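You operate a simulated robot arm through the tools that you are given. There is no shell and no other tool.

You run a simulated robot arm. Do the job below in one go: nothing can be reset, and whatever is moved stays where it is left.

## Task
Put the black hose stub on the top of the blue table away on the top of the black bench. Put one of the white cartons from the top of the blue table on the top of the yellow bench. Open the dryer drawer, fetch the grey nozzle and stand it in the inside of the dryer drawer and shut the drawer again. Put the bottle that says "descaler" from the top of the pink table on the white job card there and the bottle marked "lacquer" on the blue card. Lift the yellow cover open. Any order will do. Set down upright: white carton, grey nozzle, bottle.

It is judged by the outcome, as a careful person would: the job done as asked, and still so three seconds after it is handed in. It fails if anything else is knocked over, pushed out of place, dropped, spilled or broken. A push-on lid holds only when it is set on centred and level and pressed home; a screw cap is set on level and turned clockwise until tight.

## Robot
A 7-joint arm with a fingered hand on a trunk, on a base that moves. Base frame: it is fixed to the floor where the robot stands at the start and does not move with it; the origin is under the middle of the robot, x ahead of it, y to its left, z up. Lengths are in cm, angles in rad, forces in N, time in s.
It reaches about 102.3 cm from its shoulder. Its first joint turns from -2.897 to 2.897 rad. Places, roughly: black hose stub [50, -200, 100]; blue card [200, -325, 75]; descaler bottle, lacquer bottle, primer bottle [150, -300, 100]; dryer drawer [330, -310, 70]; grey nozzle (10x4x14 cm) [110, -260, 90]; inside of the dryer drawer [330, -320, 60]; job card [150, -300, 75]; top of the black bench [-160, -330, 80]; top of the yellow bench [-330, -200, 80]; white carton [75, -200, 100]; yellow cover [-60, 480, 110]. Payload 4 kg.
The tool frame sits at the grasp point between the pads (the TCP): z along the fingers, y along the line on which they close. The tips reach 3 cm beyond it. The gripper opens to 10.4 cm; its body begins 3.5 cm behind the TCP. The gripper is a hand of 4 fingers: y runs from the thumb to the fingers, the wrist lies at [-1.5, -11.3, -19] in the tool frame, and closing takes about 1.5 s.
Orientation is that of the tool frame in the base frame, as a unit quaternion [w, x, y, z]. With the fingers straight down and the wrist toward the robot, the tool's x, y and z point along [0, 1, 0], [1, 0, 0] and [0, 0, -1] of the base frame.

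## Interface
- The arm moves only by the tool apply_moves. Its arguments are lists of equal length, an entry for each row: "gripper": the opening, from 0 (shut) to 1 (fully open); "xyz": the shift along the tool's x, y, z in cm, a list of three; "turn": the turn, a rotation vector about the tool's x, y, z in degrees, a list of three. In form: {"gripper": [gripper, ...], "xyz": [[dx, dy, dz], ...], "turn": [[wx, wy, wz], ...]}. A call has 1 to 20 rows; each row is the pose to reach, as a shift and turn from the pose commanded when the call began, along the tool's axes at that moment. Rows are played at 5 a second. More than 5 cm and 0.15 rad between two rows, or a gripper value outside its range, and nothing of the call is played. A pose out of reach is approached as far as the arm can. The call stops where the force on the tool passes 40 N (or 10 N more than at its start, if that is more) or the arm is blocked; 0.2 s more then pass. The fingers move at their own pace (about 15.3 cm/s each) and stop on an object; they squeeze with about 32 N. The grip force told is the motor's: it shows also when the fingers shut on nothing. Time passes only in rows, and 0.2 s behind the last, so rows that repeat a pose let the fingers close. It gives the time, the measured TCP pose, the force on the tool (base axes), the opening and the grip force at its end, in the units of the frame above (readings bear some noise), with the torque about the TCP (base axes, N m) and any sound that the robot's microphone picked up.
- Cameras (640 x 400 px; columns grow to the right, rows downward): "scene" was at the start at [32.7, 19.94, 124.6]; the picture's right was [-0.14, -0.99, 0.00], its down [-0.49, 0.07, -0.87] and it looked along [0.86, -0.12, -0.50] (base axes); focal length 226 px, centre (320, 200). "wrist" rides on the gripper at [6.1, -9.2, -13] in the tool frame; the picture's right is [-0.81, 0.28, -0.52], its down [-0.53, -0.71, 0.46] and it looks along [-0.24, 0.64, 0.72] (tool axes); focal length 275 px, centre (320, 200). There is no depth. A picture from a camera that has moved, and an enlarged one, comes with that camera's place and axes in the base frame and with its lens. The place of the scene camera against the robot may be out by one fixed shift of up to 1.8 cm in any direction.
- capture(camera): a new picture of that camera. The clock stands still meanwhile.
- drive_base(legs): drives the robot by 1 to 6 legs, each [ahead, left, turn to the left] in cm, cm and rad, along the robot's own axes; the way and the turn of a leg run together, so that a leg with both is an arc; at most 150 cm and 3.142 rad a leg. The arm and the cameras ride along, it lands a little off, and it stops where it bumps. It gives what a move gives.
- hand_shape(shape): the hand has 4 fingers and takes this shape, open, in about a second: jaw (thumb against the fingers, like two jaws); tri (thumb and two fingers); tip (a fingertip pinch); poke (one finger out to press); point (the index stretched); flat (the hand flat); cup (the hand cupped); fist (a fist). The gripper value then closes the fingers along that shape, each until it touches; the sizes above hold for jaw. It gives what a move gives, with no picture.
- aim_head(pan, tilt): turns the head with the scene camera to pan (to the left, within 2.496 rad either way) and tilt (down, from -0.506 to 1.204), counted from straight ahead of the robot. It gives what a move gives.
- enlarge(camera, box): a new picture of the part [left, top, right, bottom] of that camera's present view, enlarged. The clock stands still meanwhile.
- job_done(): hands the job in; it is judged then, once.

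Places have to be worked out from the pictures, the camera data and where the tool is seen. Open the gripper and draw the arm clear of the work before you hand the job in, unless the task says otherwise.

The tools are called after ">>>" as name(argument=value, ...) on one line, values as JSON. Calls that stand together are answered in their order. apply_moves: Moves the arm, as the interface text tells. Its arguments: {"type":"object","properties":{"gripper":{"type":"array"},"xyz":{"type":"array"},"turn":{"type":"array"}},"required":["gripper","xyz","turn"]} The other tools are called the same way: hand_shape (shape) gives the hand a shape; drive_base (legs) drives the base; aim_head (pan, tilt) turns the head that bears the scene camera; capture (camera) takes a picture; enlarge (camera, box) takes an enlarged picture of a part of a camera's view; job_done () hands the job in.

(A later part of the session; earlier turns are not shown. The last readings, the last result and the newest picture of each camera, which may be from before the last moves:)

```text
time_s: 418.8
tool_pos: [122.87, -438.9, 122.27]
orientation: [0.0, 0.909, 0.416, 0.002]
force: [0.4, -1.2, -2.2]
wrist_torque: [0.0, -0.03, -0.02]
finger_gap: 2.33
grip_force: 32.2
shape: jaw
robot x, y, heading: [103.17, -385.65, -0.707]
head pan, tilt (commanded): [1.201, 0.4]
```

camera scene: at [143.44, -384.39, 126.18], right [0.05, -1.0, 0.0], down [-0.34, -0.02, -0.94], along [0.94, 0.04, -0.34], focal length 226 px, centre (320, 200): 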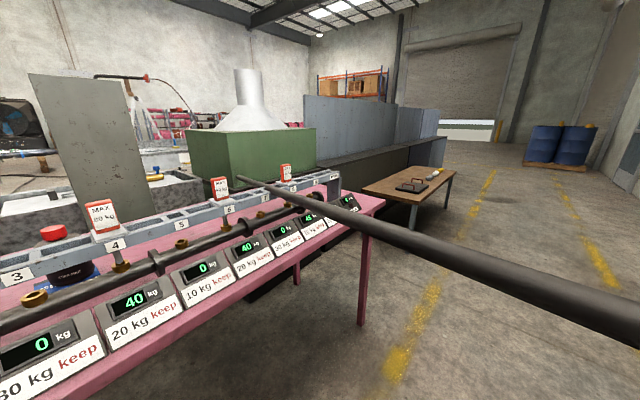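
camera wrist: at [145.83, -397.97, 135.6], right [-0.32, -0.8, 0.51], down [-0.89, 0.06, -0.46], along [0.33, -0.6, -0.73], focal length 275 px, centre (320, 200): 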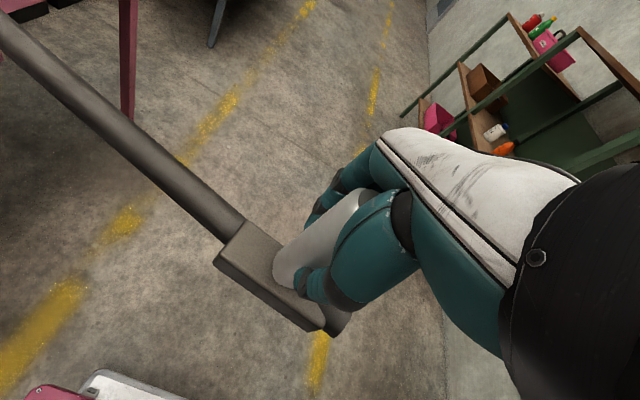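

Still no tension at about 450 cm. I bring the nozzle back to the left side and drive on along the back aisle.

>>> apply_moves(gripper=[0.15, 0.15, 0.15, 0.15, 0.15, 0.15, 0.15, 0.15, 0.15, 0.15, 0.15], xyz=[[5, 0, 0], [10, 0, 0], [15, 0, 0], [20, 0, 0], [25, 0, 0], [30, 0, 0], [35, 0, 0], [40, 0, 0], [45, 0, 0], [50, 0, 0], [50, 0, 0]], turn=[[0, 0, 0], [0, 0, 0], [0, 0, 0], [0, 0, 0], [0, 0, 0], [0, 0, 0], [0, 0, 0], [0, 0, 0], [0, 0, 0], [0, 0, 0], [0, 0, 0]])

>>> drive_base(legs=[[0, 0, 0.065], [130, 0, 0], [130, 0, 0]])

>>> aim_head(pan=0.3, tilt=0.25)

>>> capture(camera="scene")

```text
time_s: 421.2
tool_pos: [155.38, -401.29, 122.51]
orientation: [-0.001, 0.909, 0.416, 0.003]
force: [0.8, 0.0, -3.2]
wrist_torque: [0.01, 0.03, 0.02]
finger_gap: 2.36
grip_force: 31.3
shape: jaw
robot x, y, heading: [103.28, -385.56, -0.707]
head pan, tilt (commanded): [1.201, 0.4]
```

```text
time_s: 434.3
tool_pos: [360.6, -557.86, 122.49]
orientation: [-0.001, 0.904, 0.429, 0.002]
force: [0.0, -0.1, -2.5]
wrist_torque: [-0.01, -0.01, 0.0]
finger_gap: 2.32
grip_force: 32.3
shape: jaw
robot x, y, heading: [308.22, -543.8, -0.679]
head pan, tilt (commanded): [1.201, 0.4]
```

```text
time_s: 435.5
tool_pos: [360.59, -557.96, 122.54]
orientation: [-0.001, 0.903, 0.429, 0.003]
force: [0.3, -0.1, -1.9]
wrist_torque: [-0.01, 0.01, -0.01]
finger_gap: 2.35
grip_force: 32.1
shape: jaw
robot x, y, heading: [308.22, -543.45, -0.676]
head pan, tilt (commanded): [0.3, 0.25]
```

```text
taken
camera scene: at [347.81, -545.43, 127.13], right [-0.37, -0.93, 0.0], down [-0.23, 0.09, -0.97], along [0.9, -0.36, -0.25], focal length 226 px, centre (320, 200)
```

scene: 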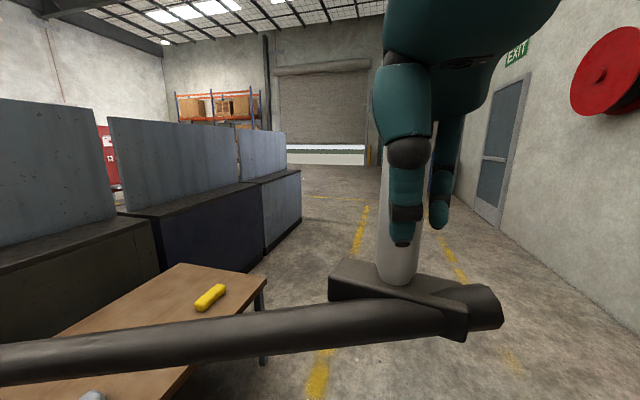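

The back of the machine row ends near u=930. I continue in steps, correcting heading slightly.

>>> drive_base(legs=[[0, 0, 0.035], [115, 8, 0]])

>>> apply_moves(gripper=[0.15, 0.15, 0.15, 0.15, 0.15, 0.15, 0.15, 0.15, 0.15], xyz=[[0, 4.5, 0], [0, 9, 0], [0, 13.5, 0], [0, 18, 0], [0, 22.5, 0], [0, 27, 0], [0, 31.5, 0], [0, 36, 0], [0, 40, 0]], turn=[[0, 0, 0], [0, 0, 0], [0, 0, 0], [0, 0, 0], [0, 0, 0], [0, 0, 0], [0, 0, 0], [0, 0, 0], [0, 0, 0]])

>>> capture(camera="scene")

```text
time_s: 441.8
tool_pos: [459.06, -620.87, 122.48]
orientation: [-0.002, 0.898, 0.441, 0.002]
force: [-0.2, 0.3, -1.5]
wrist_torque: [0.0, 0.0, 0.01]
finger_gap: 2.35
grip_force: 32.7
shape: jaw
robot x, y, heading: [406.38, -608.2, -0.652]
head pan, tilt (commanded): [0.3, 0.25]
```

```text
time_s: 443.8
tool_pos: [490.78, -645.28, 122.51]
orientation: [-0.001, 0.898, 0.441, 0.004]
force: [0.8, -0.1, -2.9]
wrist_torque: [-0.02, 0.03, -0.02]
finger_gap: 2.33
grip_force: 32.1
shape: jaw
robot x, y, heading: [406.61, -607.9, -0.655]
head pan, tilt (commanded): [0.3, 0.25]
```

```text
taken
camera scene: at [446.09, -608.68, 127.14], right [-0.35, -0.94, 0.0], down [-0.23, 0.09, -0.97], along [0.91, -0.34, -0.25], focal length 226 px, centre (320, 200)
```

scene: 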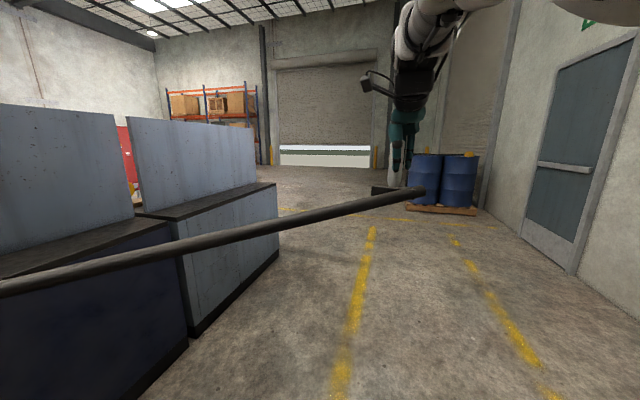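

No tension at about 463 cm. I advance in safe cycles: pull the hand in, drive the same distance, then extend again under force watch.

>>> apply_moves(gripper=[0.15, 0.15, 0.15, 0.15, 0.15, 0.15, 0.15, 0.15, 0.15, 0.15], xyz=[[0, -4.5, 0], [0, -9, 0], [0, -13.5, 0], [0, -18, 0], [0, -22.5, 0], [0, -27, 0], [0, -31.5, 0], [0, -36, 0], [0, -40.5, 0], [0, -43, 0]], turn=[[0, 0, 0], [0, 0, 0], [0, 0, 0], [0, 0, 0], [0, 0, 0], [0, 0, 0], [0, 0, 0], [0, 0, 0], [0, 0, 0], [0, 0, 0]])

>>> drive_base(legs=[[44, 14, 0.01]])

>>> apply_moves(gripper=[0.15, 0.15, 0.15, 0.15, 0.15, 0.15, 0.15, 0.15, 0.15, 0.15], xyz=[[0, 4.8, 0], [0, 9.6, 0], [0, 14.4, 0], [0, 19.2, 0], [0, 24, 0], [0, 28.8, 0], [0, 33.6, 0], [0, 38.4, 0], [0, 43.2, 0], [0, 47, 0]], turn=[[0, 0, 0], [0, 0, 0], [0, 0, 0], [0, 0, 0], [0, 0, 0], [0, 0, 0], [0, 0, 0], [0, 0, 0], [0, 0, 0], [0, 0, 0]])

```text
time_s: 446.0
tool_pos: [456.7, -619.17, 122.57]
orientation: [-0.001, 0.898, 0.44, 0.001]
force: [-0.1, 0.2, -2.4]
wrist_torque: [0.02, 0.02, 0.02]
finger_gap: 2.32
grip_force: 31.7
shape: jaw
robot x, y, heading: [406.68, -608.01, -0.657]
head pan, tilt (commanded): [0.3, 0.25]
```

```text
time_s: 448.8
tool_pos: [499.99, -633.65, 122.62]
orientation: [-0.001, 0.896, 0.443, 0.002]
force: [-0.4, 0.4, -3.1]
wrist_torque: [-0.01, 0.01, -0.02]
finger_gap: 2.31
grip_force: 31.7
shape: jaw
robot x, y, heading: [449.8, -623.18, -0.648]
head pan, tilt (commanded): [0.3, 0.25]
```

```text
time_s: 451.0
tool_pos: [537.28, -662.06, 122.71]
orientation: [-0.002, 0.896, 0.444, 0.003]
force: [-0.5, 0.6, -2.9]
wrist_torque: [0.0, -0.03, 0.0]
finger_gap: 2.3
grip_force: 32.1
shape: jaw
robot x, y, heading: [449.57, -622.75, -0.646]
head pan, tilt (commanded): [0.3, 0.25]
```

Still free at about 482 cm. I check the grip, then do the next cycle.

>>> capture(camera="wrist")

>>> apply_moves(gripper=[0.15, 0.15, 0.15, 0.15, 0.15, 0.15, 0.15, 0.15, 0.15, 0.15, 0.15], xyz=[[0, -4.8, 0], [0, -9.6, 0], [0, -14.4, 0], [0, -19.2, 0], [0, -24, 0], [0, -28.8, 0], [0, -33.6, 0], [0, -38.4, 0], [0, -43.2, 0], [0, -48, 0], [0, -50, 0]], turn=[[0, 0, 0], [0, 0, 0], [0, 0, 0], [0, 0, 0], [0, 0, 0], [0, 0, 0], [0, 0, 0], [0, 0, 0], [0, 0, 0], [0, 0, 0], [0, 0, 0]])

>>> drive_base(legs=[[50, 14, 0]])

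>>> apply_moves(gripper=[0.15, 0.15, 0.15, 0.15, 0.15, 0.15, 0.15, 0.15, 0.15, 0.15, 0.15], xyz=[[0, 4.8, 0], [0, 9.6, 0], [0, 14.4, 0], [0, 19.2, 0], [0, 24, 0], [0, 28.8, 0], [0, 33.6, 0], [0, 38.4, 0], [0, 43.2, 0], [0, 48, 0], [0, 50, 0]], turn=[[0, 0, 0], [0, 0, 0], [0, 0, 0], [0, 0, 0], [0, 0, 0], [0, 0, 0], [0, 0, 0], [0, 0, 0], [0, 0, 0], [0, 0, 0], [0, 0, 0]])

```text
taken
camera wrist: at [533.63, -651.71, 135.79], right [-0.27, -0.81, 0.51], down [-0.89, 0.01, -0.46], along [0.37, -0.58, -0.73], focal length 275 px, centre (320, 200)
```

wrist: 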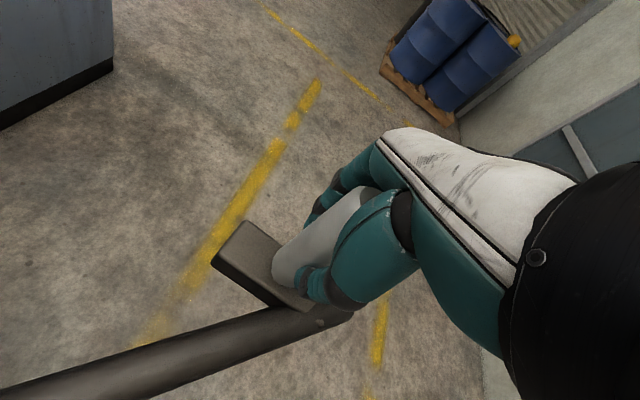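

```text
time_s: 451.7
tool_pos: [524.52, -668.66, 122.94]
orientation: [-0.001, 0.941, 0.34, 0.005]
force: [0.1, 0.6, -2.9]
wrist_torque: [-0.02, 0.04, -0.05]
finger_gap: 2.31
grip_force: 31.7
shape: jaw
robot x, y, heading: [449.65, -622.69, -0.646]
head pan, tilt (commanded): [0.3, 0.25]
stopped in row 3: the arm was blocked; the commanded pose is now the measured one
```

```text
time_s: 454.7
tool_pos: [572.8, -686.51, 123.0]
orientation: [-0.002, 0.939, 0.344, 0.006]
force: [-0.6, 1.3, -3.1]
wrist_torque: [0.0, -0.01, 0.03]
finger_gap: 2.34
grip_force: 32.2
shape: jaw
robot x, y, heading: [497.19, -641.12, -0.632]
head pan, tilt (commanded): [0.3, 0.25]
```

```text
time_s: 457.1
tool_pos: [587.21, -711.32, 111.15]
orientation: [-0.001, 0.939, 0.343, 0.006]
force: [-1.7, -1.4, -3.1]
wrist_torque: [0.03, -0.04, 0.0]
finger_gap: 2.34
grip_force: 32.3
shape: jaw
out of reach, approached as far as the arm can: row 5, 6, 7, 8, 9, 10, 11
robot x, y, heading: [497.38, -641.57, -0.636]
head pan, tilt (commanded): [0.3, 0.25]
```

One retraction was blocked (likely the elbow), but even at about 536 cm there is no hose tension, so the hose pays out freely. I retract the arm to a compact travel pose.

>>> apply_moves(gripper=[0.15, 0.15, 0.15, 0.15, 0.15, 0.15, 0.15, 0.15, 0.15, 0.15, 0.15, 0.15, 0.15, 0.15], xyz=[[-1, -4.5, -1], [-2, -9, -2], [-3, -13.5, -3], [-4, -18, -4], [-5, -22.5, -5], [-6, -27, -6], [-7, -31.5, -7], [-8, -36, -8], [-9, -40.5, -9], [-10, -45, -10], [-11, -49.5, -10], [-12, -54, -10], [-13, -58, -10], [-13, -60, -10]], turn=[[0, 0, 0], [0, 0, 0], [0, 0, 0], [0, 0, 0], [0, 0, 0], [0, 0, 0], [0, 0, 0], [0, 0, 0], [0, 0, 0], [0, 0, 0], [0, 0, 0], [0, 0, 0], [0, 0, 0], [0, 0, 0]])

>>> aim_head(pan=0.4, tilt=0.3)

>>> capture(camera="scene")

>>> capture(camera="wrist")

```text
time_s: 460.1
tool_pos: [538.47, -673.37, 120.37]
orientation: [-0.001, 0.939, 0.343, 0.006]
force: [0.2, -0.4, -1.5]
wrist_torque: [0.02, 0.02, 0.04]
finger_gap: 2.33
grip_force: 32.2
shape: jaw
robot x, y, heading: [497.34, -641.12, -0.637]
head pan, tilt (commanded): [0.3, 0.25]
```

```text
time_s: 460.8
tool_pos: [538.69, -673.48, 120.4]
orientation: [-0.001, 0.939, 0.343, 0.006]
force: [1.1, 0.0, -3.8]
wrist_torque: [-0.03, 0.02, 0.0]
finger_gap: 2.35
grip_force: 32.2
shape: jaw
robot x, y, heading: [497.51, -641.25, -0.637]
head pan, tilt (commanded): [0.4, 0.3]
```

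```text
taken
camera scene: at [537.47, -640.35, 126.66], right [-0.23, -0.97, 0.0], down [-0.29, 0.07, -0.96], along [0.93, -0.22, -0.3], focal length 226 px, centre (320, 200)
```

scene: 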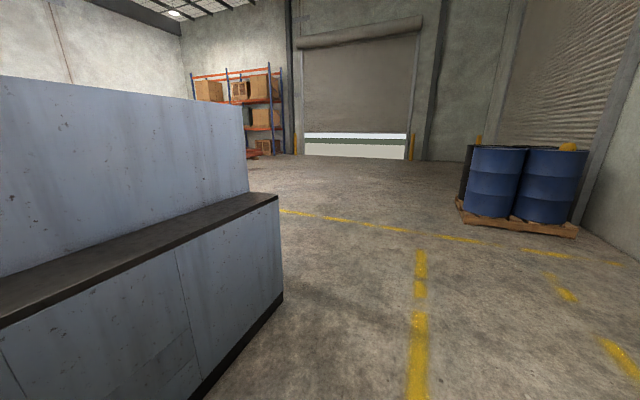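

```text
taken
camera wrist: at [537.31, -662.56, 133.53], right [-0.45, -0.74, 0.51], down [-0.86, 0.2, -0.46], along [0.24, -0.65, -0.73], focal length 275 px, centre (320, 200)
```

wrist: 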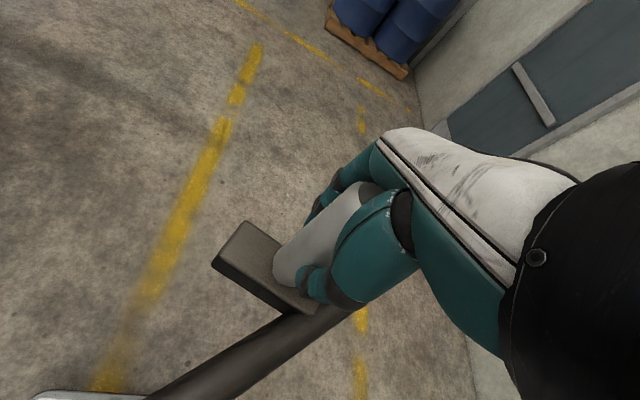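

The row's end is at about u=936. I drive past it, checking the force.

>>> drive_base(legs=[[60, 0, 0]])

>>> drive_base(legs=[[75, 0, 0]])

>>> drive_base(legs=[[75, 0, 0]])

```text
time_s: 464.2
tool_pos: [586.53, -708.64, 120.47]
orientation: [-0.001, 0.939, 0.344, 0.006]
force: [-0.4, 0.6, -3.0]
wrist_torque: [0.02, -0.01, 0.01]
finger_gap: 2.38
grip_force: 31.9
shape: jaw
robot x, y, heading: [545.52, -676.82, -0.629]
head pan, tilt (commanded): [0.4, 0.3]
```

```text
time_s: 468.3
tool_pos: [648.15, -752.68, 120.42]
orientation: [-0.001, 0.937, 0.348, 0.006]
force: [-0.1, 0.0, -2.4]
wrist_torque: [-0.01, 0.0, -0.01]
finger_gap: 2.34
grip_force: 32.3
shape: jaw
robot x, y, heading: [606.39, -720.82, -0.624]
head pan, tilt (commanded): [0.4, 0.3]
```

```text
time_s: 472.3
tool_pos: [708.69, -797.13, 120.36]
orientation: [-0.001, 0.939, 0.343, 0.006]
force: [-0.2, -0.3, -2.9]
wrist_torque: [0.04, -0.01, 0.0]
finger_gap: 2.33
grip_force: 32.0
shape: jaw
robot x, y, heading: [667.53, -765.05, -0.635]
head pan, tilt (commanded): [0.4, 0.3]
```

No tension even now, so the hose does not limit me. I turn left round the row's end and look ahead.

>>> drive_base(legs=[[0, 0, 1.565], [130, 0, 0], [125, 0, 0], [0, 0, 1.57]])

>>> aim_head(pan=0.1, tilt=0.3)

>>> capture(camera="scene")

```text
time_s: 492.5
tool_pos: [773.62, -526.93, 120.42]
orientation: [-0.005, -0.364, 0.931, -0.001]
force: [0.1, 0.3, -2.9]
wrist_torque: [-0.03, 0.01, 0.01]
finger_gap: 2.31
grip_force: 32.0
shape: jaw
robot x, y, heading: [816.38, -557.24, 2.551]
head pan, tilt (commanded): [0.4, 0.3]
```

```text
time_s: 493.3
tool_pos: [773.6, -526.99, 120.34]
orientation: [-0.006, -0.365, 0.931, -0.001]
force: [0.1, -0.7, -3.6]
wrist_torque: [0.01, -0.02, -0.01]
finger_gap: 2.32
grip_force: 32.2
shape: jaw
robot x, y, heading: [816.45, -557.12, 2.55]
head pan, tilt (commanded): [0.099, 0.3]
```

```text
taken
camera scene: at [776.51, -555.05, 126.65], right [0.47, 0.88, 0.0], down [0.26, -0.14, -0.96], along [-0.84, 0.45, -0.3], focal length 226 px, centre (320, 200)
```

scene: 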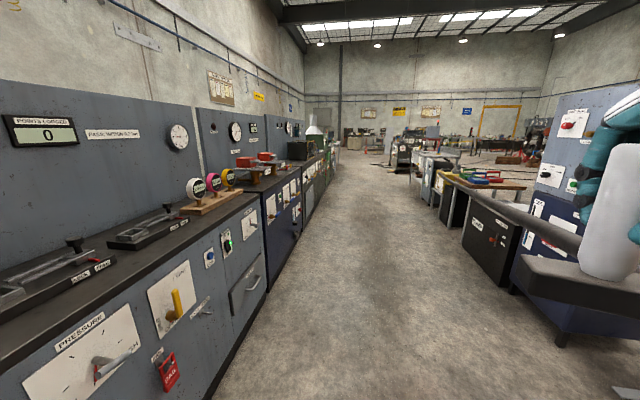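

I am in the front aisle now. I straighten and drive down it toward the dryer.

>>> drive_base(legs=[[0, -8, -0.055], [130, 0, 0], [130, 0, 0]])

>>> drive_base(legs=[[130, 0, 0], [100, 0, 0]])

>>> aim_head(pan=0.7, tilt=0.4)

>>> capture(camera="scene")

```text
time_s: 506.7
tool_pos: [571.83, -358.71, 120.43]
orientation: [-0.006, -0.33, 0.944, -0.001]
force: [0.4, 0.9, -1.6]
wrist_torque: [0.02, -0.02, 0.0]
finger_gap: 2.27
grip_force: 32.0
shape: jaw
robot x, y, heading: [612.31, -392.03, 2.482]
head pan, tilt (commanded): [0.099, 0.3]
```

```text
time_s: 518.0
tool_pos: [388.32, -219.36, 120.48]
orientation: [-0.006, -0.338, 0.941, -0.001]
force: [0.4, 0.3, -2.8]
wrist_torque: [0.04, 0.01, 0.0]
finger_gap: 2.31
grip_force: 32.1
shape: jaw
robot x, y, heading: [429.14, -252.02, 2.494]
head pan, tilt (commanded): [0.099, 0.3]
```

```text
time_s: 519.0
tool_pos: [388.35, -219.5, 120.37]
orientation: [-0.006, -0.338, 0.941, -0.001]
force: [-0.1, -0.8, -3.3]
wrist_torque: [0.02, -0.02, 0.02]
finger_gap: 2.3
grip_force: 32.4
shape: jaw
robot x, y, heading: [429.31, -252.3, 2.498]
head pan, tilt (commanded): [0.7, 0.4]
```

```text
taken
camera scene: at [388.38, -252.89, 125.73], right [-0.05, 1.0, 0.0], down [0.39, 0.02, -0.92], along [-0.92, -0.05, -0.39], focal length 226 px, centre (320, 200)
```

scene: 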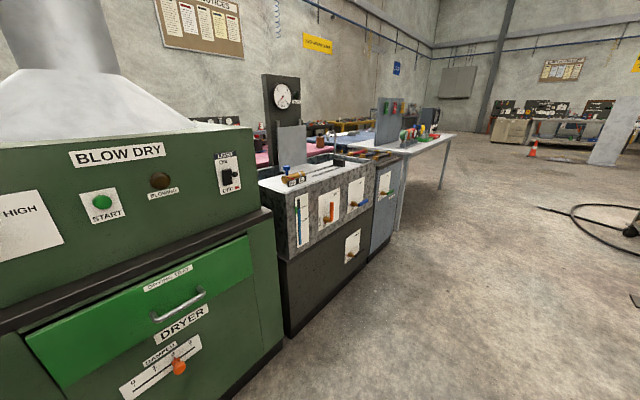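

I'm at the dryer (DRYING TRAY drawer with a chrome handle). I need a spot to set the nozzle down while I open the drawer; I look at the bench behind me and down at the drawer.

>>> aim_head(pan=-1.5, tilt=0.4)

>>> capture(camera="scene")

>>> aim_head(pan=-0.5, tilt=0.4)

>>> capture(camera="scene")

```text
time_s: 521.1
tool_pos: [388.49, -219.38, 120.48]
orientation: [-0.006, -0.338, 0.941, -0.001]
force: [0.3, -0.5, -1.9]
wrist_torque: [0.01, -0.02, 0.01]
finger_gap: 2.3
grip_force: 31.7
shape: jaw
robot x, y, heading: [429.3, -251.8, 2.495]
head pan, tilt (commanded): [-1.499, 0.4]
```

```text
taken
camera scene: at [402.66, -244.62, 125.73], right [0.84, -0.54, 0.0], down [-0.21, -0.33, -0.92], along [0.5, 0.77, -0.39], focal length 226 px, centre (320, 200)
```

scene: 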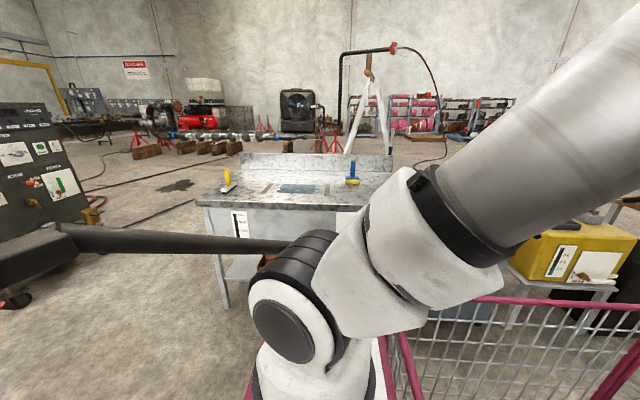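

```text
time_s: 522.4
tool_pos: [388.31, -219.46, 120.43]
orientation: [-0.006, -0.338, 0.941, -0.001]
force: [-1.4, 0.4, -3.7]
wrist_torque: [0.01, 0.04, 0.02]
finger_gap: 2.29
grip_force: 32.0
shape: jaw
robot x, y, heading: [429.1, -251.87, 2.495]
head pan, tilt (commanded): [-0.499, 0.4]
```

```text
taken
camera scene: at [393.82, -243.96, 125.73], right [0.91, 0.41, 0.0], down [0.16, -0.35, -0.92], along [-0.38, 0.84, -0.39], focal length 226 px, centre (320, 200)
```

scene: 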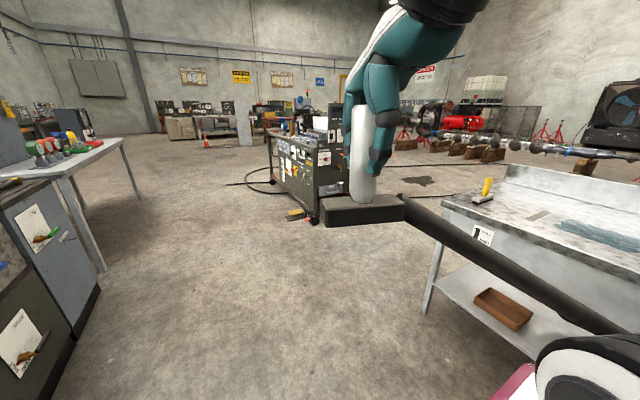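

The metal bench opposite has free space on top, so I'll park the nozzle there briefly. I line up with the drawer's position, turn to the bench and approach.

>>> drive_base(legs=[[38, 0, 0], [0, 0, -1.57], [22, 0, 0]])

>>> aim_head(pan=0, tilt=0.6)

>>> capture(camera="scene")

>>> capture(camera="wrist")

```text
time_s: 529.8
tool_pos: [442.5, -169.03, 120.49]
orientation: [-0.005, 0.409, 0.912, 0.003]
force: [0.2, 0.3, -2.8]
wrist_torque: [-0.02, 0.01, 0.03]
finger_gap: 2.29
grip_force: 32.3
shape: jaw
robot x, y, heading: [411.31, -211.09, 0.962]
head pan, tilt (commanded): [-0.499, 0.4]
```

```text
time_s: 530.8
tool_pos: [442.42, -168.91, 120.43]
orientation: [-0.005, 0.41, 0.912, 0.003]
force: [-0.2, 0.6, -2.7]
wrist_torque: [0.0, -0.01, 0.03]
finger_gap: 2.27
grip_force: 32.6
shape: jaw
robot x, y, heading: [411.16, -210.73, 0.965]
head pan, tilt (commanded): [0.0, 0.6]
```

```text
taken
camera scene: at [413.33, -171.28, 123.91], right [0.82, -0.57, 0.0], down [-0.32, -0.46, -0.83], along [0.47, 0.68, -0.56], focal length 226 px, centre (320, 200)
```

scene: 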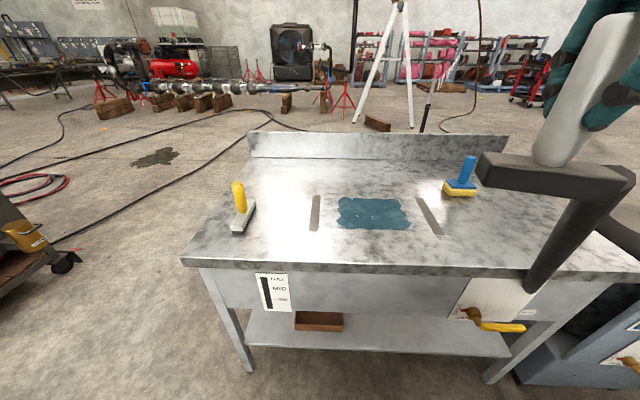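

```text
taken
camera wrist: at [431.65, -170.51, 133.53], right [0.75, -0.43, 0.51], down [-0.18, -0.87, -0.46], along [0.64, 0.25, -0.73], focal length 275 px, centre (320, 200)
```

wrist: 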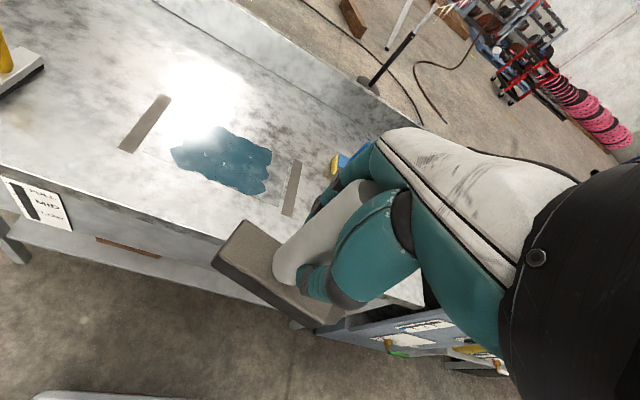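

The bench top is about z=68. I'll park the nozzle in the clear strip between the front edge and the blue patch. I move over that strip and partly down.

>>> apply_moves(gripper=[0.15, 0.15, 0.15, 0.15, 0.15, 0.15, 0.15, 0.15, 0.15, 0.15, 0.15, 0.15, 0.15, 0.15], xyz=[[1.2, 4, 0], [2.4, 8, 0], [3.6, 12, 0], [4.8, 16, 0], [6, 20, 0], [7.2, 24, 0], [8.5, 28, 0], [9.9, 32.3, 0], [9.9, 32.3, 4.5], [9.9, 32.3, 9], [9.9, 32.3, 13.5], [9.9, 32.3, 18], [9.9, 32.3, 22.5], [9.9, 32.3, 26]], turn=[[0, 0, -1.5], [0, 0, -3], [0, 0, -4.5], [0, 0, -6], [0, 0, -7.5], [0, 0, -9], [0, 0, -10.5], [0, 0, -11.5], [0, 0, -11.5], [0, 0, -11.5], [0, 0, -11.5], [0, 0, -11.5], [0, 0, -11.5], [0, 0, -11.5]])

>>> capture(camera="scene")

>>> capture(camera="wrist")

```text
time_s: 533.8
tool_pos: [459.79, -139.82, 94.66]
orientation: [-0.004, 0.316, 0.949, 0.004]
force: [0.1, -0.1, -2.3]
wrist_torque: [-0.01, 0.0, 0.0]
finger_gap: 2.29
grip_force: 32.2
shape: jaw
robot x, y, heading: [411.35, -211.13, 0.962]
head pan, tilt (commanded): [0.0, 0.6]
```

```text
taken
camera scene: at [413.33, -171.3, 123.91], right [0.82, -0.57, 0.0], down [-0.32, -0.46, -0.83], along [0.47, 0.68, -0.56], focal length 226 px, centre (320, 200)
```

scene: 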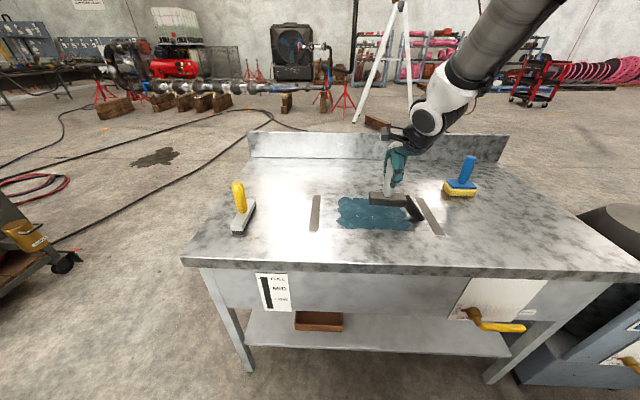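

```text
taken
camera wrist: at [449.63, -143.61, 107.67], right [0.82, -0.27, 0.51], down [0.0, -0.89, -0.47], along [0.58, 0.38, -0.72], focal length 275 px, centre (320, 200)
```

wrist: 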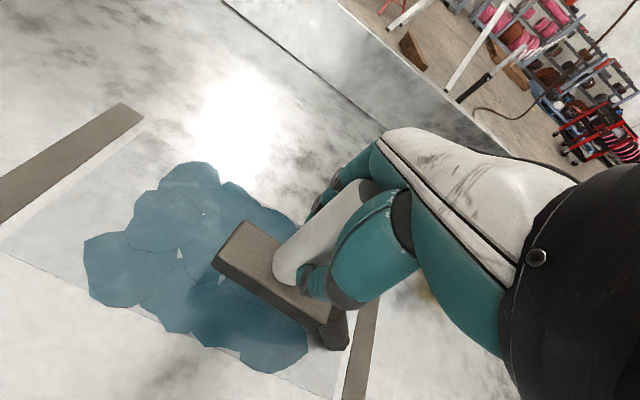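

Triangulating from two wrist views, the bench is at about z=76.7, and the blue patch is below me; the clear area is to the right of the right-hand mark. I shift there.

>>> apply_moves(gripper=[0.15, 0.15, 0.15, 0.15, 0.15, 0.15, 0.15, 0.15, 0.15, 0.15], xyz=[[-2, 0, -3], [-6, 0.3, -3], [-10.5, 0.6, -3], [-15, 0.9, -3], [-19.5, 1.2, -3], [-24, 1.5, -3], [-28.5, 1.7, -3], [-33, 1.9, -3], [-36, 2, -2], [-36, 2, 0]], turn=[[0, 0, 0], [0, 0, 0], [0, 0, 0], [0, 0, 0], [0, 0, 0], [0, 0, 0], [0, 0, 0], [0, 0, 0], [0, 0, 0], [0, 0, 0]])

>>> capture(camera="scene")

>>> capture(camera="wrist")

```text
time_s: 536.0
tool_pos: [489.89, -159.84, 94.27]
orientation: [-0.005, 0.316, 0.949, 0.004]
force: [-0.6, -0.3, -2.8]
wrist_torque: [0.02, -0.01, 0.03]
finger_gap: 2.28
grip_force: 32.0
shape: jaw
robot x, y, heading: [411.46, -210.66, 0.963]
head pan, tilt (commanded): [0.0, 0.6]
```

```text
taken
camera scene: at [413.34, -171.29, 123.91], right [0.82, -0.57, 0.0], down [-0.32, -0.46, -0.83], along [0.47, 0.68, -0.57], focal length 226 px, centre (320, 200)
```

scene: 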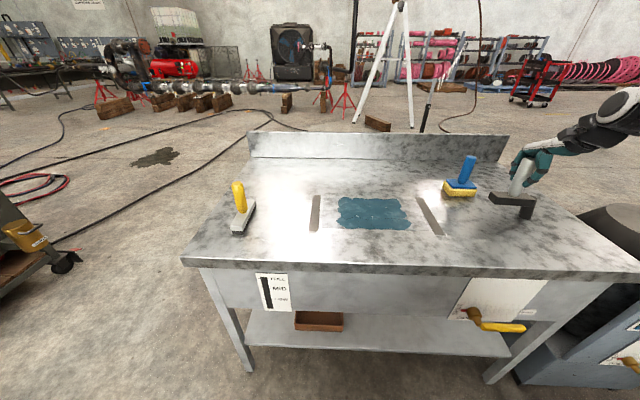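

```text
taken
camera wrist: at [479.69, -163.51, 107.29], right [0.82, -0.27, 0.51], down [0.0, -0.89, -0.46], along [0.58, 0.38, -0.72], focal length 275 px, centre (320, 200)
```

wrist: 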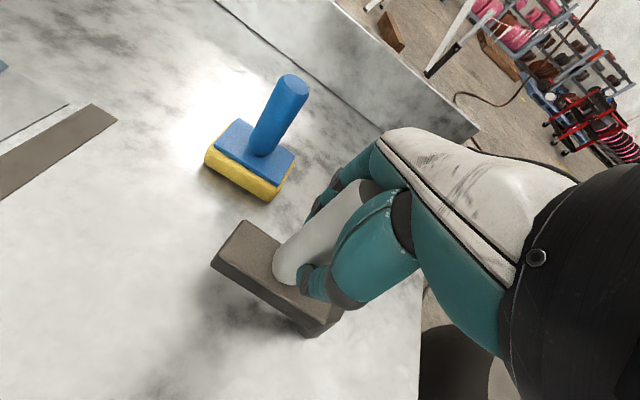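

Clear spot. I pull 3 cm toward the front edge, away from the brush, and lower until contact.

>>> apply_moves(gripper=[0.15, 0.15, 0.15, 0.15, 0.15, 0.15, 0.15, 0.15, 0.15, 0.15, 0.15, 0.15], xyz=[[0, -3, 0], [0, -3, 3], [0, -3, 5], [0, -3, 6], [0, -3, 6.5], [0, -3, 7], [0, -3, 7.4], [0, -3, 7.8], [0, -3, 8.2], [0, -3, 8.6], [0, -3, 9], [0, -3, 9.4]], turn=[[0, 0, 0], [0, 0, 0], [0, 0, 0], [0, 0, 0], [0, 0, 0], [0, 0, 0], [0, 0, 0], [0, 0, 0], [0, 0, 0], [0, 0, 0], [0, 0, 0], [0, 0, 0]])

>>> capture(camera="wrist")

>>> enlarge(camera="scene", box=[420, 120, 600, 280])

```text
time_s: 537.0
tool_pos: [488.09, -161.95, 89.03]
orientation: [0.0, 0.316, 0.949, 0.009]
force: [-5.7, -4.1, 23.5]
wrist_torque: [-0.02, 0.08, 0.0]
finger_gap: 2.68
grip_force: 31.6
shape: jaw
robot x, y, heading: [411.3, -210.81, 0.959]
head pan, tilt (commanded): [0.0, 0.6]
stopped in row 5: the force on the tool passed its limit at 47 N (the readings are from after the stop); the commanded pose is now the measured one
```

```text
taken
camera wrist: at [477.79, -165.74, 101.98], right [0.81, -0.28, 0.52], down [0.0, -0.88, -0.47], along [0.59, 0.38, -0.71], focal length 275 px, centre (320, 200)
```

wrist: 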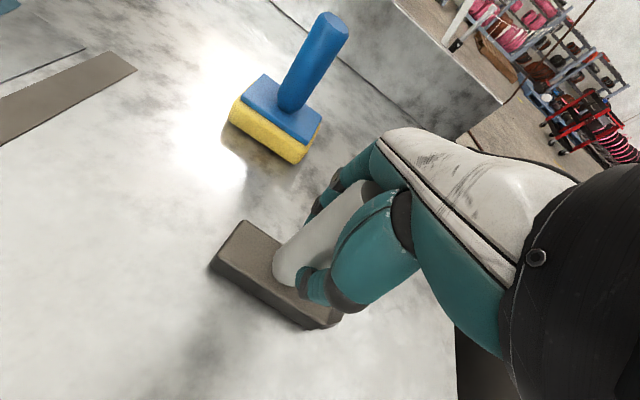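

```text
2.50 times, centred on (510, 200) of scene
camera zoom: at [413.23, -171.36, 123.93], right [0.82, -0.57, 0.0], down [-0.32, -0.46, -0.83], along [0.47, 0.68, -0.56], focal length 566 px, centre (-155, 200)
```

zoom: 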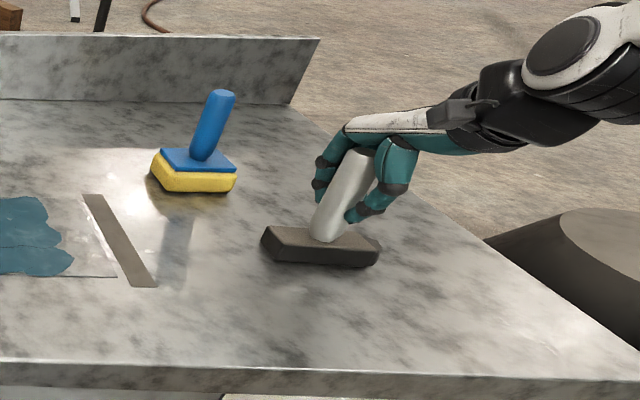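

The nozzle stands on the bench. I release it and rise.

>>> apply_moves(gripper=[0.3, 0.4, 0.5, 0.65, 0.8, 0.9, 0.9], xyz=[[0, 0, -0.2], [0, 0, -0.2], [0, 0, -0.2], [0, 0, -0.2], [0, 0, -0.2], [0, 0, -0.2], [0, 0, -0.2]], turn=[[0, 0, 0], [0, 0, 0], [0, 0, 0], [0, 0, 0], [0, 0, 0], [0, 0, 0], [0, 0, 0]])

>>> apply_moves(gripper=[0.9, 0.9, 0.9, 0.9, 0.9, 0.9, 0.9, 0.9], xyz=[[0, 0, -2], [0, 0, -5], [0, 0, -9], [0, 0, -13], [0, 0, -17], [0, 0, -21.5], [0, 0, -26], [0, 0, -30]], turn=[[0, 0, 0], [0, 0, 0], [0, 0, 0], [0, 0, 0], [0, 0, 0], [0, 0, 0], [0, 0, 0], [0, 0, 0]])

>>> capture(camera="scene")

>>> capture(camera="wrist")

```text
time_s: 538.6
tool_pos: [488.12, -161.93, 88.88]
orientation: [-0.002, 0.316, 0.949, 0.007]
force: [-0.2, -0.6, -0.3]
wrist_torque: [-0.01, 0.0, 0.03]
finger_gap: 9.36
grip_force: 0.1
shape: jaw
robot x, y, heading: [411.54, -210.73, 0.96]
head pan, tilt (commanded): [0.0, 0.6]
```

```text
time_s: 540.4
tool_pos: [488.32, -162.55, 119.06]
orientation: [-0.002, 0.317, 0.948, 0.007]
force: [0.7, -0.9, 0.4]
wrist_torque: [0.02, -0.01, -0.02]
finger_gap: 9.32
grip_force: 0.1
shape: jaw
robot x, y, heading: [410.88, -210.78, 0.963]
head pan, tilt (commanded): [0.0, 0.6]
```

```text
taken
camera scene: at [413.35, -171.29, 123.91], right [0.82, -0.57, 0.0], down [-0.32, -0.46, -0.82], along [0.47, 0.68, -0.57], focal length 226 px, centre (320, 200)
```

scene: 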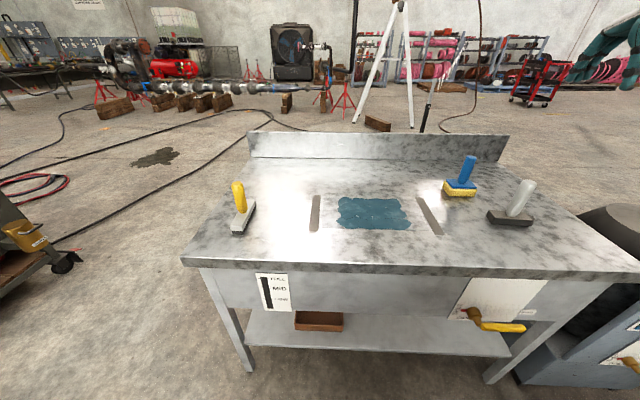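

```text
taken
camera wrist: at [477.96, -166.34, 132.04], right [0.81, -0.27, 0.51], down [0.0, -0.88, -0.47], along [0.58, 0.38, -0.72], focal length 275 px, centre (320, 200)
```

wrist: 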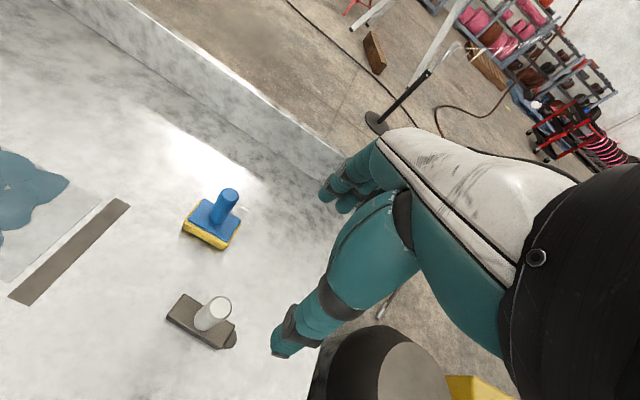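

The nozzle stands safely. I bring the hand to centre, back off and turn round to face the dryer.

>>> apply_moves(gripper=[0.9, 0.9, 0.9, 0.9, 0.9, 0.9, 0.9, 0.9, 0.9, 0.9, 0.9], xyz=[[3, -3.3, 0], [6, -6.6, 0], [9, -9.9, 0], [12, -13.2, 0], [15, -16.5, 0], [18, -19.8, 0], [21, -23, 0], [24, -26, 0], [27, -29, 0], [30, -32, 0], [33, -33, 0]], turn=[[0, 0, 0], [0, 0, 0], [0, 0, 0], [0, 0, 0], [0, 0, 0], [0, 0, 0], [0, 0, 0], [0, 0, 0], [0, 0, 0], [0, 0, 0], [0, 0, 0]])

>>> drive_base(legs=[[-20, 0, 0], [0, 0, 3.105]])

>>> aim_head(pan=0, tilt=0.6)

>>> capture(camera="scene")

>>> capture(camera="wrist")

```text
time_s: 542.8
tool_pos: [441.89, -169.07, 118.7]
orientation: [-0.002, 0.317, 0.949, 0.008]
force: [-0.6, -0.6, 0.1]
wrist_torque: [-0.04, -0.02, -0.03]
finger_gap: 9.35
grip_force: 0.0
shape: jaw
robot x, y, heading: [411.36, -211.15, 0.968]
head pan, tilt (commanded): [0.0, 0.6]
```

```text
time_s: 551.7
tool_pos: [369.6, -269.13, 118.78]
orientation: [0.006, 0.95, -0.313, 0.003]
force: [0.3, 0.5, 0.1]
wrist_torque: [0.02, -0.03, 0.01]
finger_gap: 9.33
grip_force: 0.2
shape: jaw
robot x, y, heading: [399.99, -227.05, -2.173]
head pan, tilt (commanded): [0.0, 0.6]
```

```text
time_s: 552.3
tool_pos: [369.49, -269.09, 118.57]
orientation: [0.007, 0.949, -0.314, 0.002]
force: [0.1, 0.6, 0.9]
wrist_torque: [-0.01, -0.02, 0.0]
finger_gap: 9.36
grip_force: 0.1
shape: jaw
robot x, y, heading: [399.62, -226.8, -2.173]
head pan, tilt (commanded): [0.0, 0.6]
```

```text
taken
camera scene: at [397.56, -264.18, 123.91], right [-0.82, 0.57, 0.0], down [0.32, 0.47, -0.83], along [-0.47, -0.68, -0.56], focal length 226 px, centre (320, 200)
```

scene: 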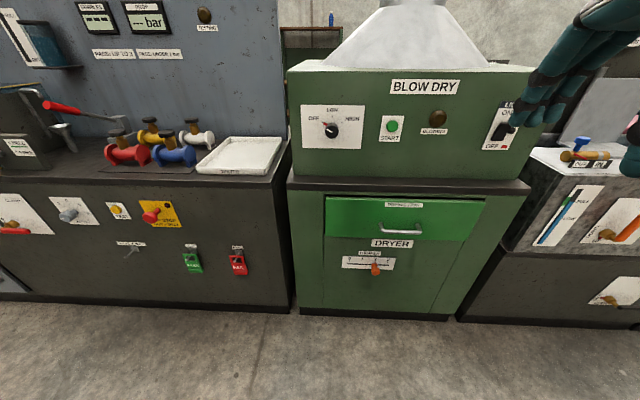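

```text
taken
camera wrist: at [380.05, -265.02, 131.6], right [-0.81, 0.27, 0.51], down [0.0, 0.88, -0.47], along [-0.58, -0.38, -0.72], focal length 275 px, centre (320, 200)
```

wrist: 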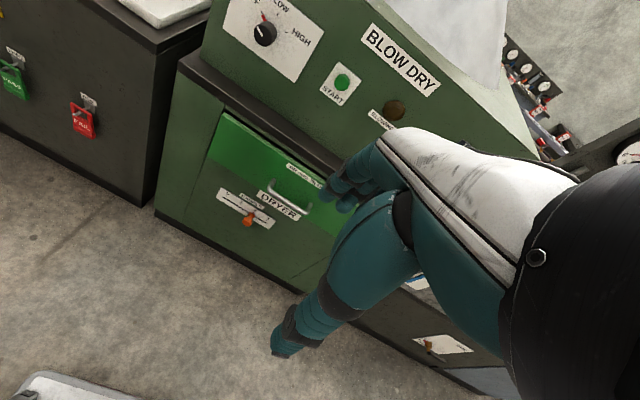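

I enlarge both views to triangulate the drawer handle.

>>> enlarge(camera="scene", box=[310, 180, 500, 280])

>>> enlarge(camera="wrist", box=[190, 100, 360, 250])

```text
3.37 times, centred on (405, 230) of scene
camera zoom: at [397.56, -264.18, 123.91], right [-0.82, 0.57, 0.0], down [0.32, 0.47, -0.83], along [-0.47, -0.68, -0.56], focal length 762 px, centre (34, 99)
```

zoom: 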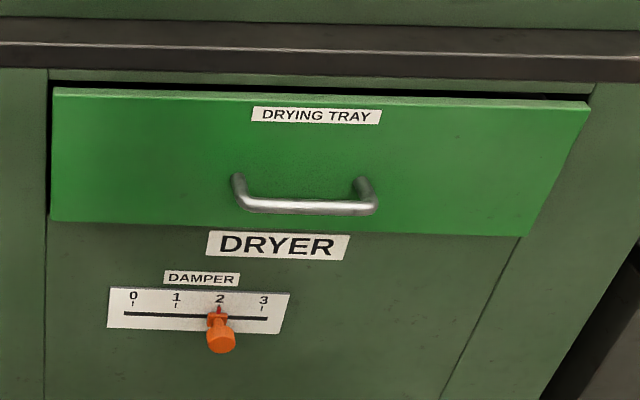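

```text
2.67 times, centred on (275, 175) of wrist
camera zoom: at [380.05, -265.02, 131.6], right [-0.81, 0.27, 0.51], down [0.0, 0.88, -0.47], along [-0.58, -0.38, -0.72], focal length 734 px, centre (440, 267)
```

zoom: 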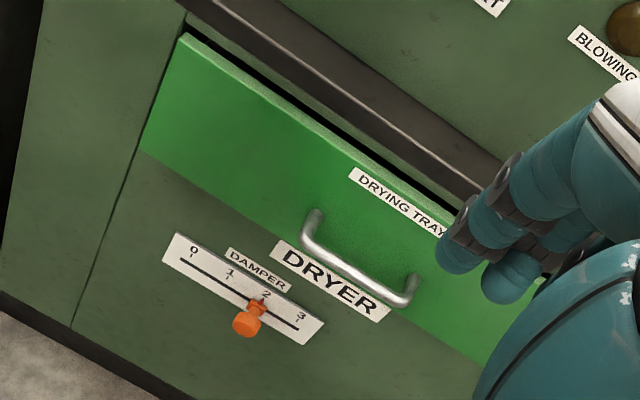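

The handle bar is centred near (346,-293.4), z about 75, running along the front. I bring the hand forward and turn it to point horizontally at the machine, in free space.

>>> apply_moves(gripper=[0.9, 0.9, 0.9, 0.9, 0.9, 0.9, 0.9, 0.9, 0.9, 0.9, 0.9, 0.9, 0.9, 0.9, 0.9, 0.9, 0.9], xyz=[[-1, 4, 0], [-2, 8, 0], [-3, 12, 0], [-4.2, 15, 0], [-4.2, 15, 0], [-4.2, 15, 0], [-4.2, 15, 0], [-4.2, 15, 0], [-4.2, 15, 0], [-4.2, 15, 0], [-4.2, 15, 0], [-4.2, 15, 0], [-4.2, 15, 0], [-4.2, 15, 0], [-4.2, 15, 0], [-4.2, 15, 0], [-4.2, 15, 0]], turn=[[0, 0, 0], [0, 0, 0], [0, 0, 0], [-7.5, 0, 0], [-15, 0, 0], [-22.5, 0, 0], [-30, 0, 0], [-37.5, 0, 0], [-45, 0, 0], [-52.5, 0, 0], [-60, 0, 0], [-67.5, 0, 0], [-75, 0, 0], [-82, 0, 0], [-88, 0, 0], [-90, 0, 0], [-90, 0, 0]])

>>> capture(camera="scene")

>>> capture(camera="wrist")

```text
time_s: 555.9
tool_pos: [352.77, -287.16, 119.63]
orientation: [0.677, 0.666, -0.222, -0.22]
force: [-0.3, 0.4, -0.4]
wrist_torque: [0.0, -0.02, 0.03]
finger_gap: 9.37
grip_force: 0.1
shape: jaw
out of reach, approached as far as the arm can: row 8, 9, 10, 11, 12, 13, 14, 15, 16, 17
robot x, y, heading: [400.1, -226.84, -2.176]
head pan, tilt (commanded): [0.0, 0.6]
```

```text
taken
camera scene: at [397.56, -264.18, 123.91], right [-0.82, 0.57, 0.0], down [0.32, 0.47, -0.83], along [-0.47, -0.68, -0.56], focal length 226 px, centre (320, 200)
```

scene: 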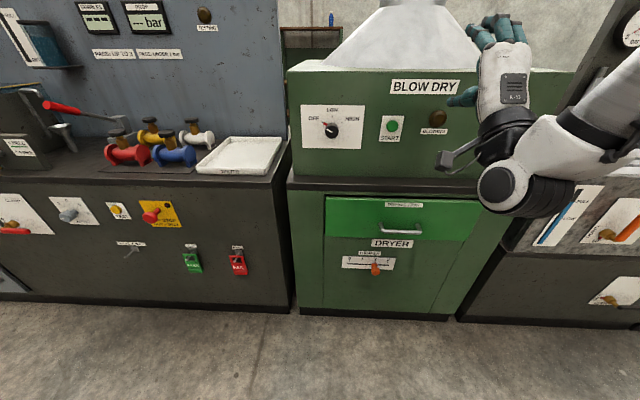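

```text
taken
camera wrist: at [365.65, -280.37, 110.32], right [-0.34, 0.9, 0.26], down [-0.7, -0.06, -0.71], along [-0.63, -0.43, 0.65], focal length 275 px, centre (320, 200)
```

wrist: 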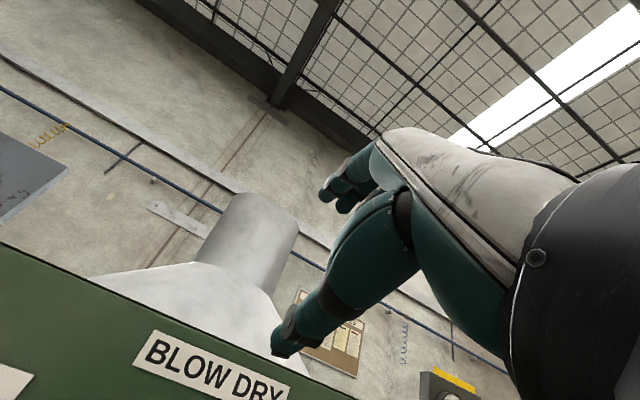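

The hand now points at the machine with fingers above and thumb below. I lower it to handle height, staying short of the handle.

>>> apply_moves(gripper=[0.9, 0.9, 0.9, 0.9, 0.9, 0.9, 0.9, 0.9, 0.9, 0.9], xyz=[[0, -4.5, 1], [0, -9, 2], [0, -13.5, 3], [0, -18, 4], [0, -22.5, 5], [0, -27, 5], [0, -31.5, 5], [0, -36, 5], [0, -40, 5], [0, -42, 5]], turn=[[0, 0, 0], [0, 0, 0], [0, 0, 0], [0, 0, 0], [0, 0, 0], [0, 0, 0], [0, 0, 0], [0, 0, 0], [0, 0, 0], [0, 0, 0]])

>>> capture(camera="scene")

>>> capture(camera="wrist")

```text
time_s: 558.1
tool_pos: [350.14, -291.84, 77.42]
orientation: [0.677, 0.666, -0.223, -0.22]
force: [-0.4, -1.3, 0.3]
wrist_torque: [0.03, 0.01, 0.03]
finger_gap: 9.33
grip_force: 0.1
shape: jaw
out of reach, approached as far as the arm can: row 1, 2, 3
robot x, y, heading: [399.91, -226.95, -2.178]
head pan, tilt (commanded): [0.0, 0.6]
```

```text
taken
camera scene: at [397.56, -264.19, 123.91], right [-0.82, 0.57, 0.0], down [0.32, 0.47, -0.82], along [-0.47, -0.68, -0.57], focal length 226 px, centre (320, 200)
```

scene: 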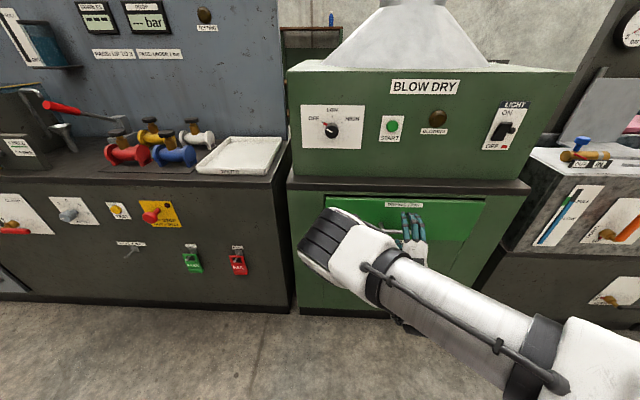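

```text
taken
camera wrist: at [362.93, -285.16, 68.17], right [-0.34, 0.9, 0.26], down [-0.7, -0.06, -0.71], along [-0.63, -0.43, 0.65], focal length 275 px, centre (320, 200)
```

wrist: 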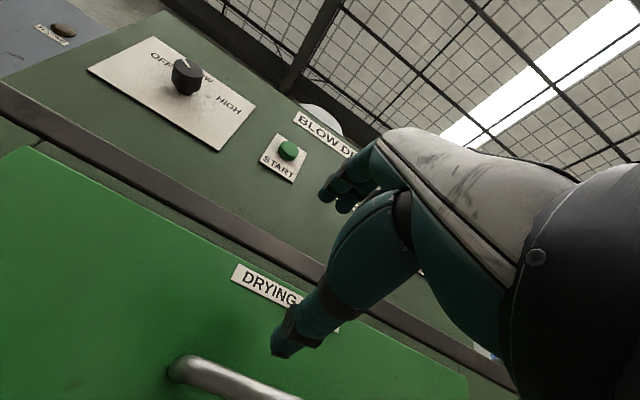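

The handle is lower than first thought (about z=69.5, bar near v=-30). I lower the hand 8 cm and centre it on the handle.

>>> apply_moves(gripper=[0.8, 0.8, 0.8, 0.8], xyz=[[-1, -3, 0], [-2, -6, 0], [-2.2, -8, 0], [-2.2, -8, 0]], turn=[[0, 0, 0], [0, 0, 0], [0, 0, 0], [0, 0, 0]])

>>> capture(camera="wrist")

>>> enlarge(camera="scene", box=[340, 180, 500, 280])

```text
time_s: 559.1
tool_pos: [348.23, -290.7, 69.61]
orientation: [0.677, 0.666, -0.224, -0.221]
force: [0.7, -0.1, -0.4]
wrist_torque: [0.02, -0.02, 0.03]
finger_gap: 8.35
grip_force: 0.1
shape: jaw
robot x, y, heading: [400.16, -227.19, -2.178]
head pan, tilt (commanded): [0.0, 0.6]
```

```text
taken
camera wrist: at [361.01, -283.89, 60.38], right [-0.34, 0.9, 0.26], down [-0.7, -0.06, -0.71], along [-0.63, -0.43, 0.65], focal length 275 px, centre (320, 200)
```

wrist: 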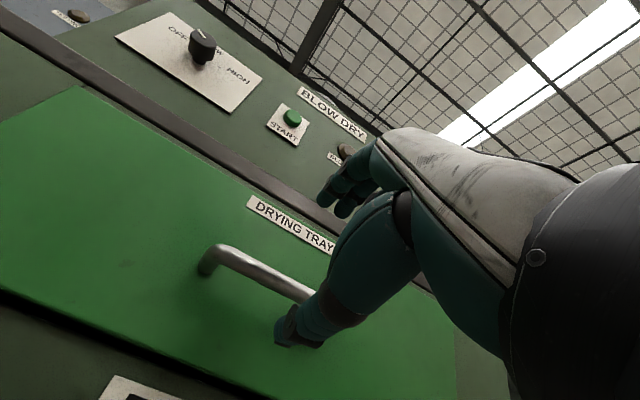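

```text
4.00 times, centred on (420, 230) of scene
camera zoom: at [397.56, -264.19, 123.91], right [-0.82, 0.57, 0.0], down [0.32, 0.47, -0.82], along [-0.47, -0.68, -0.57], focal length 905 px, centre (-80, 80)
```

zoom: 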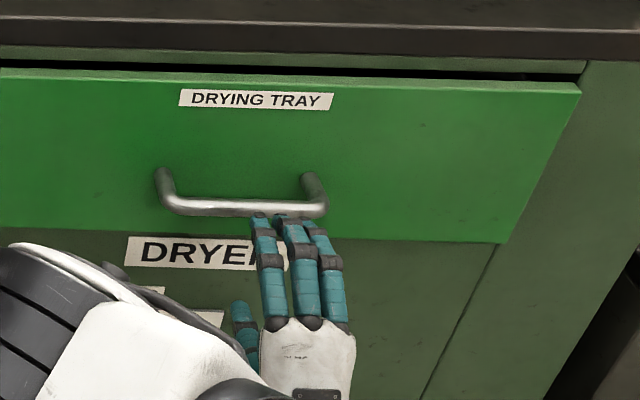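

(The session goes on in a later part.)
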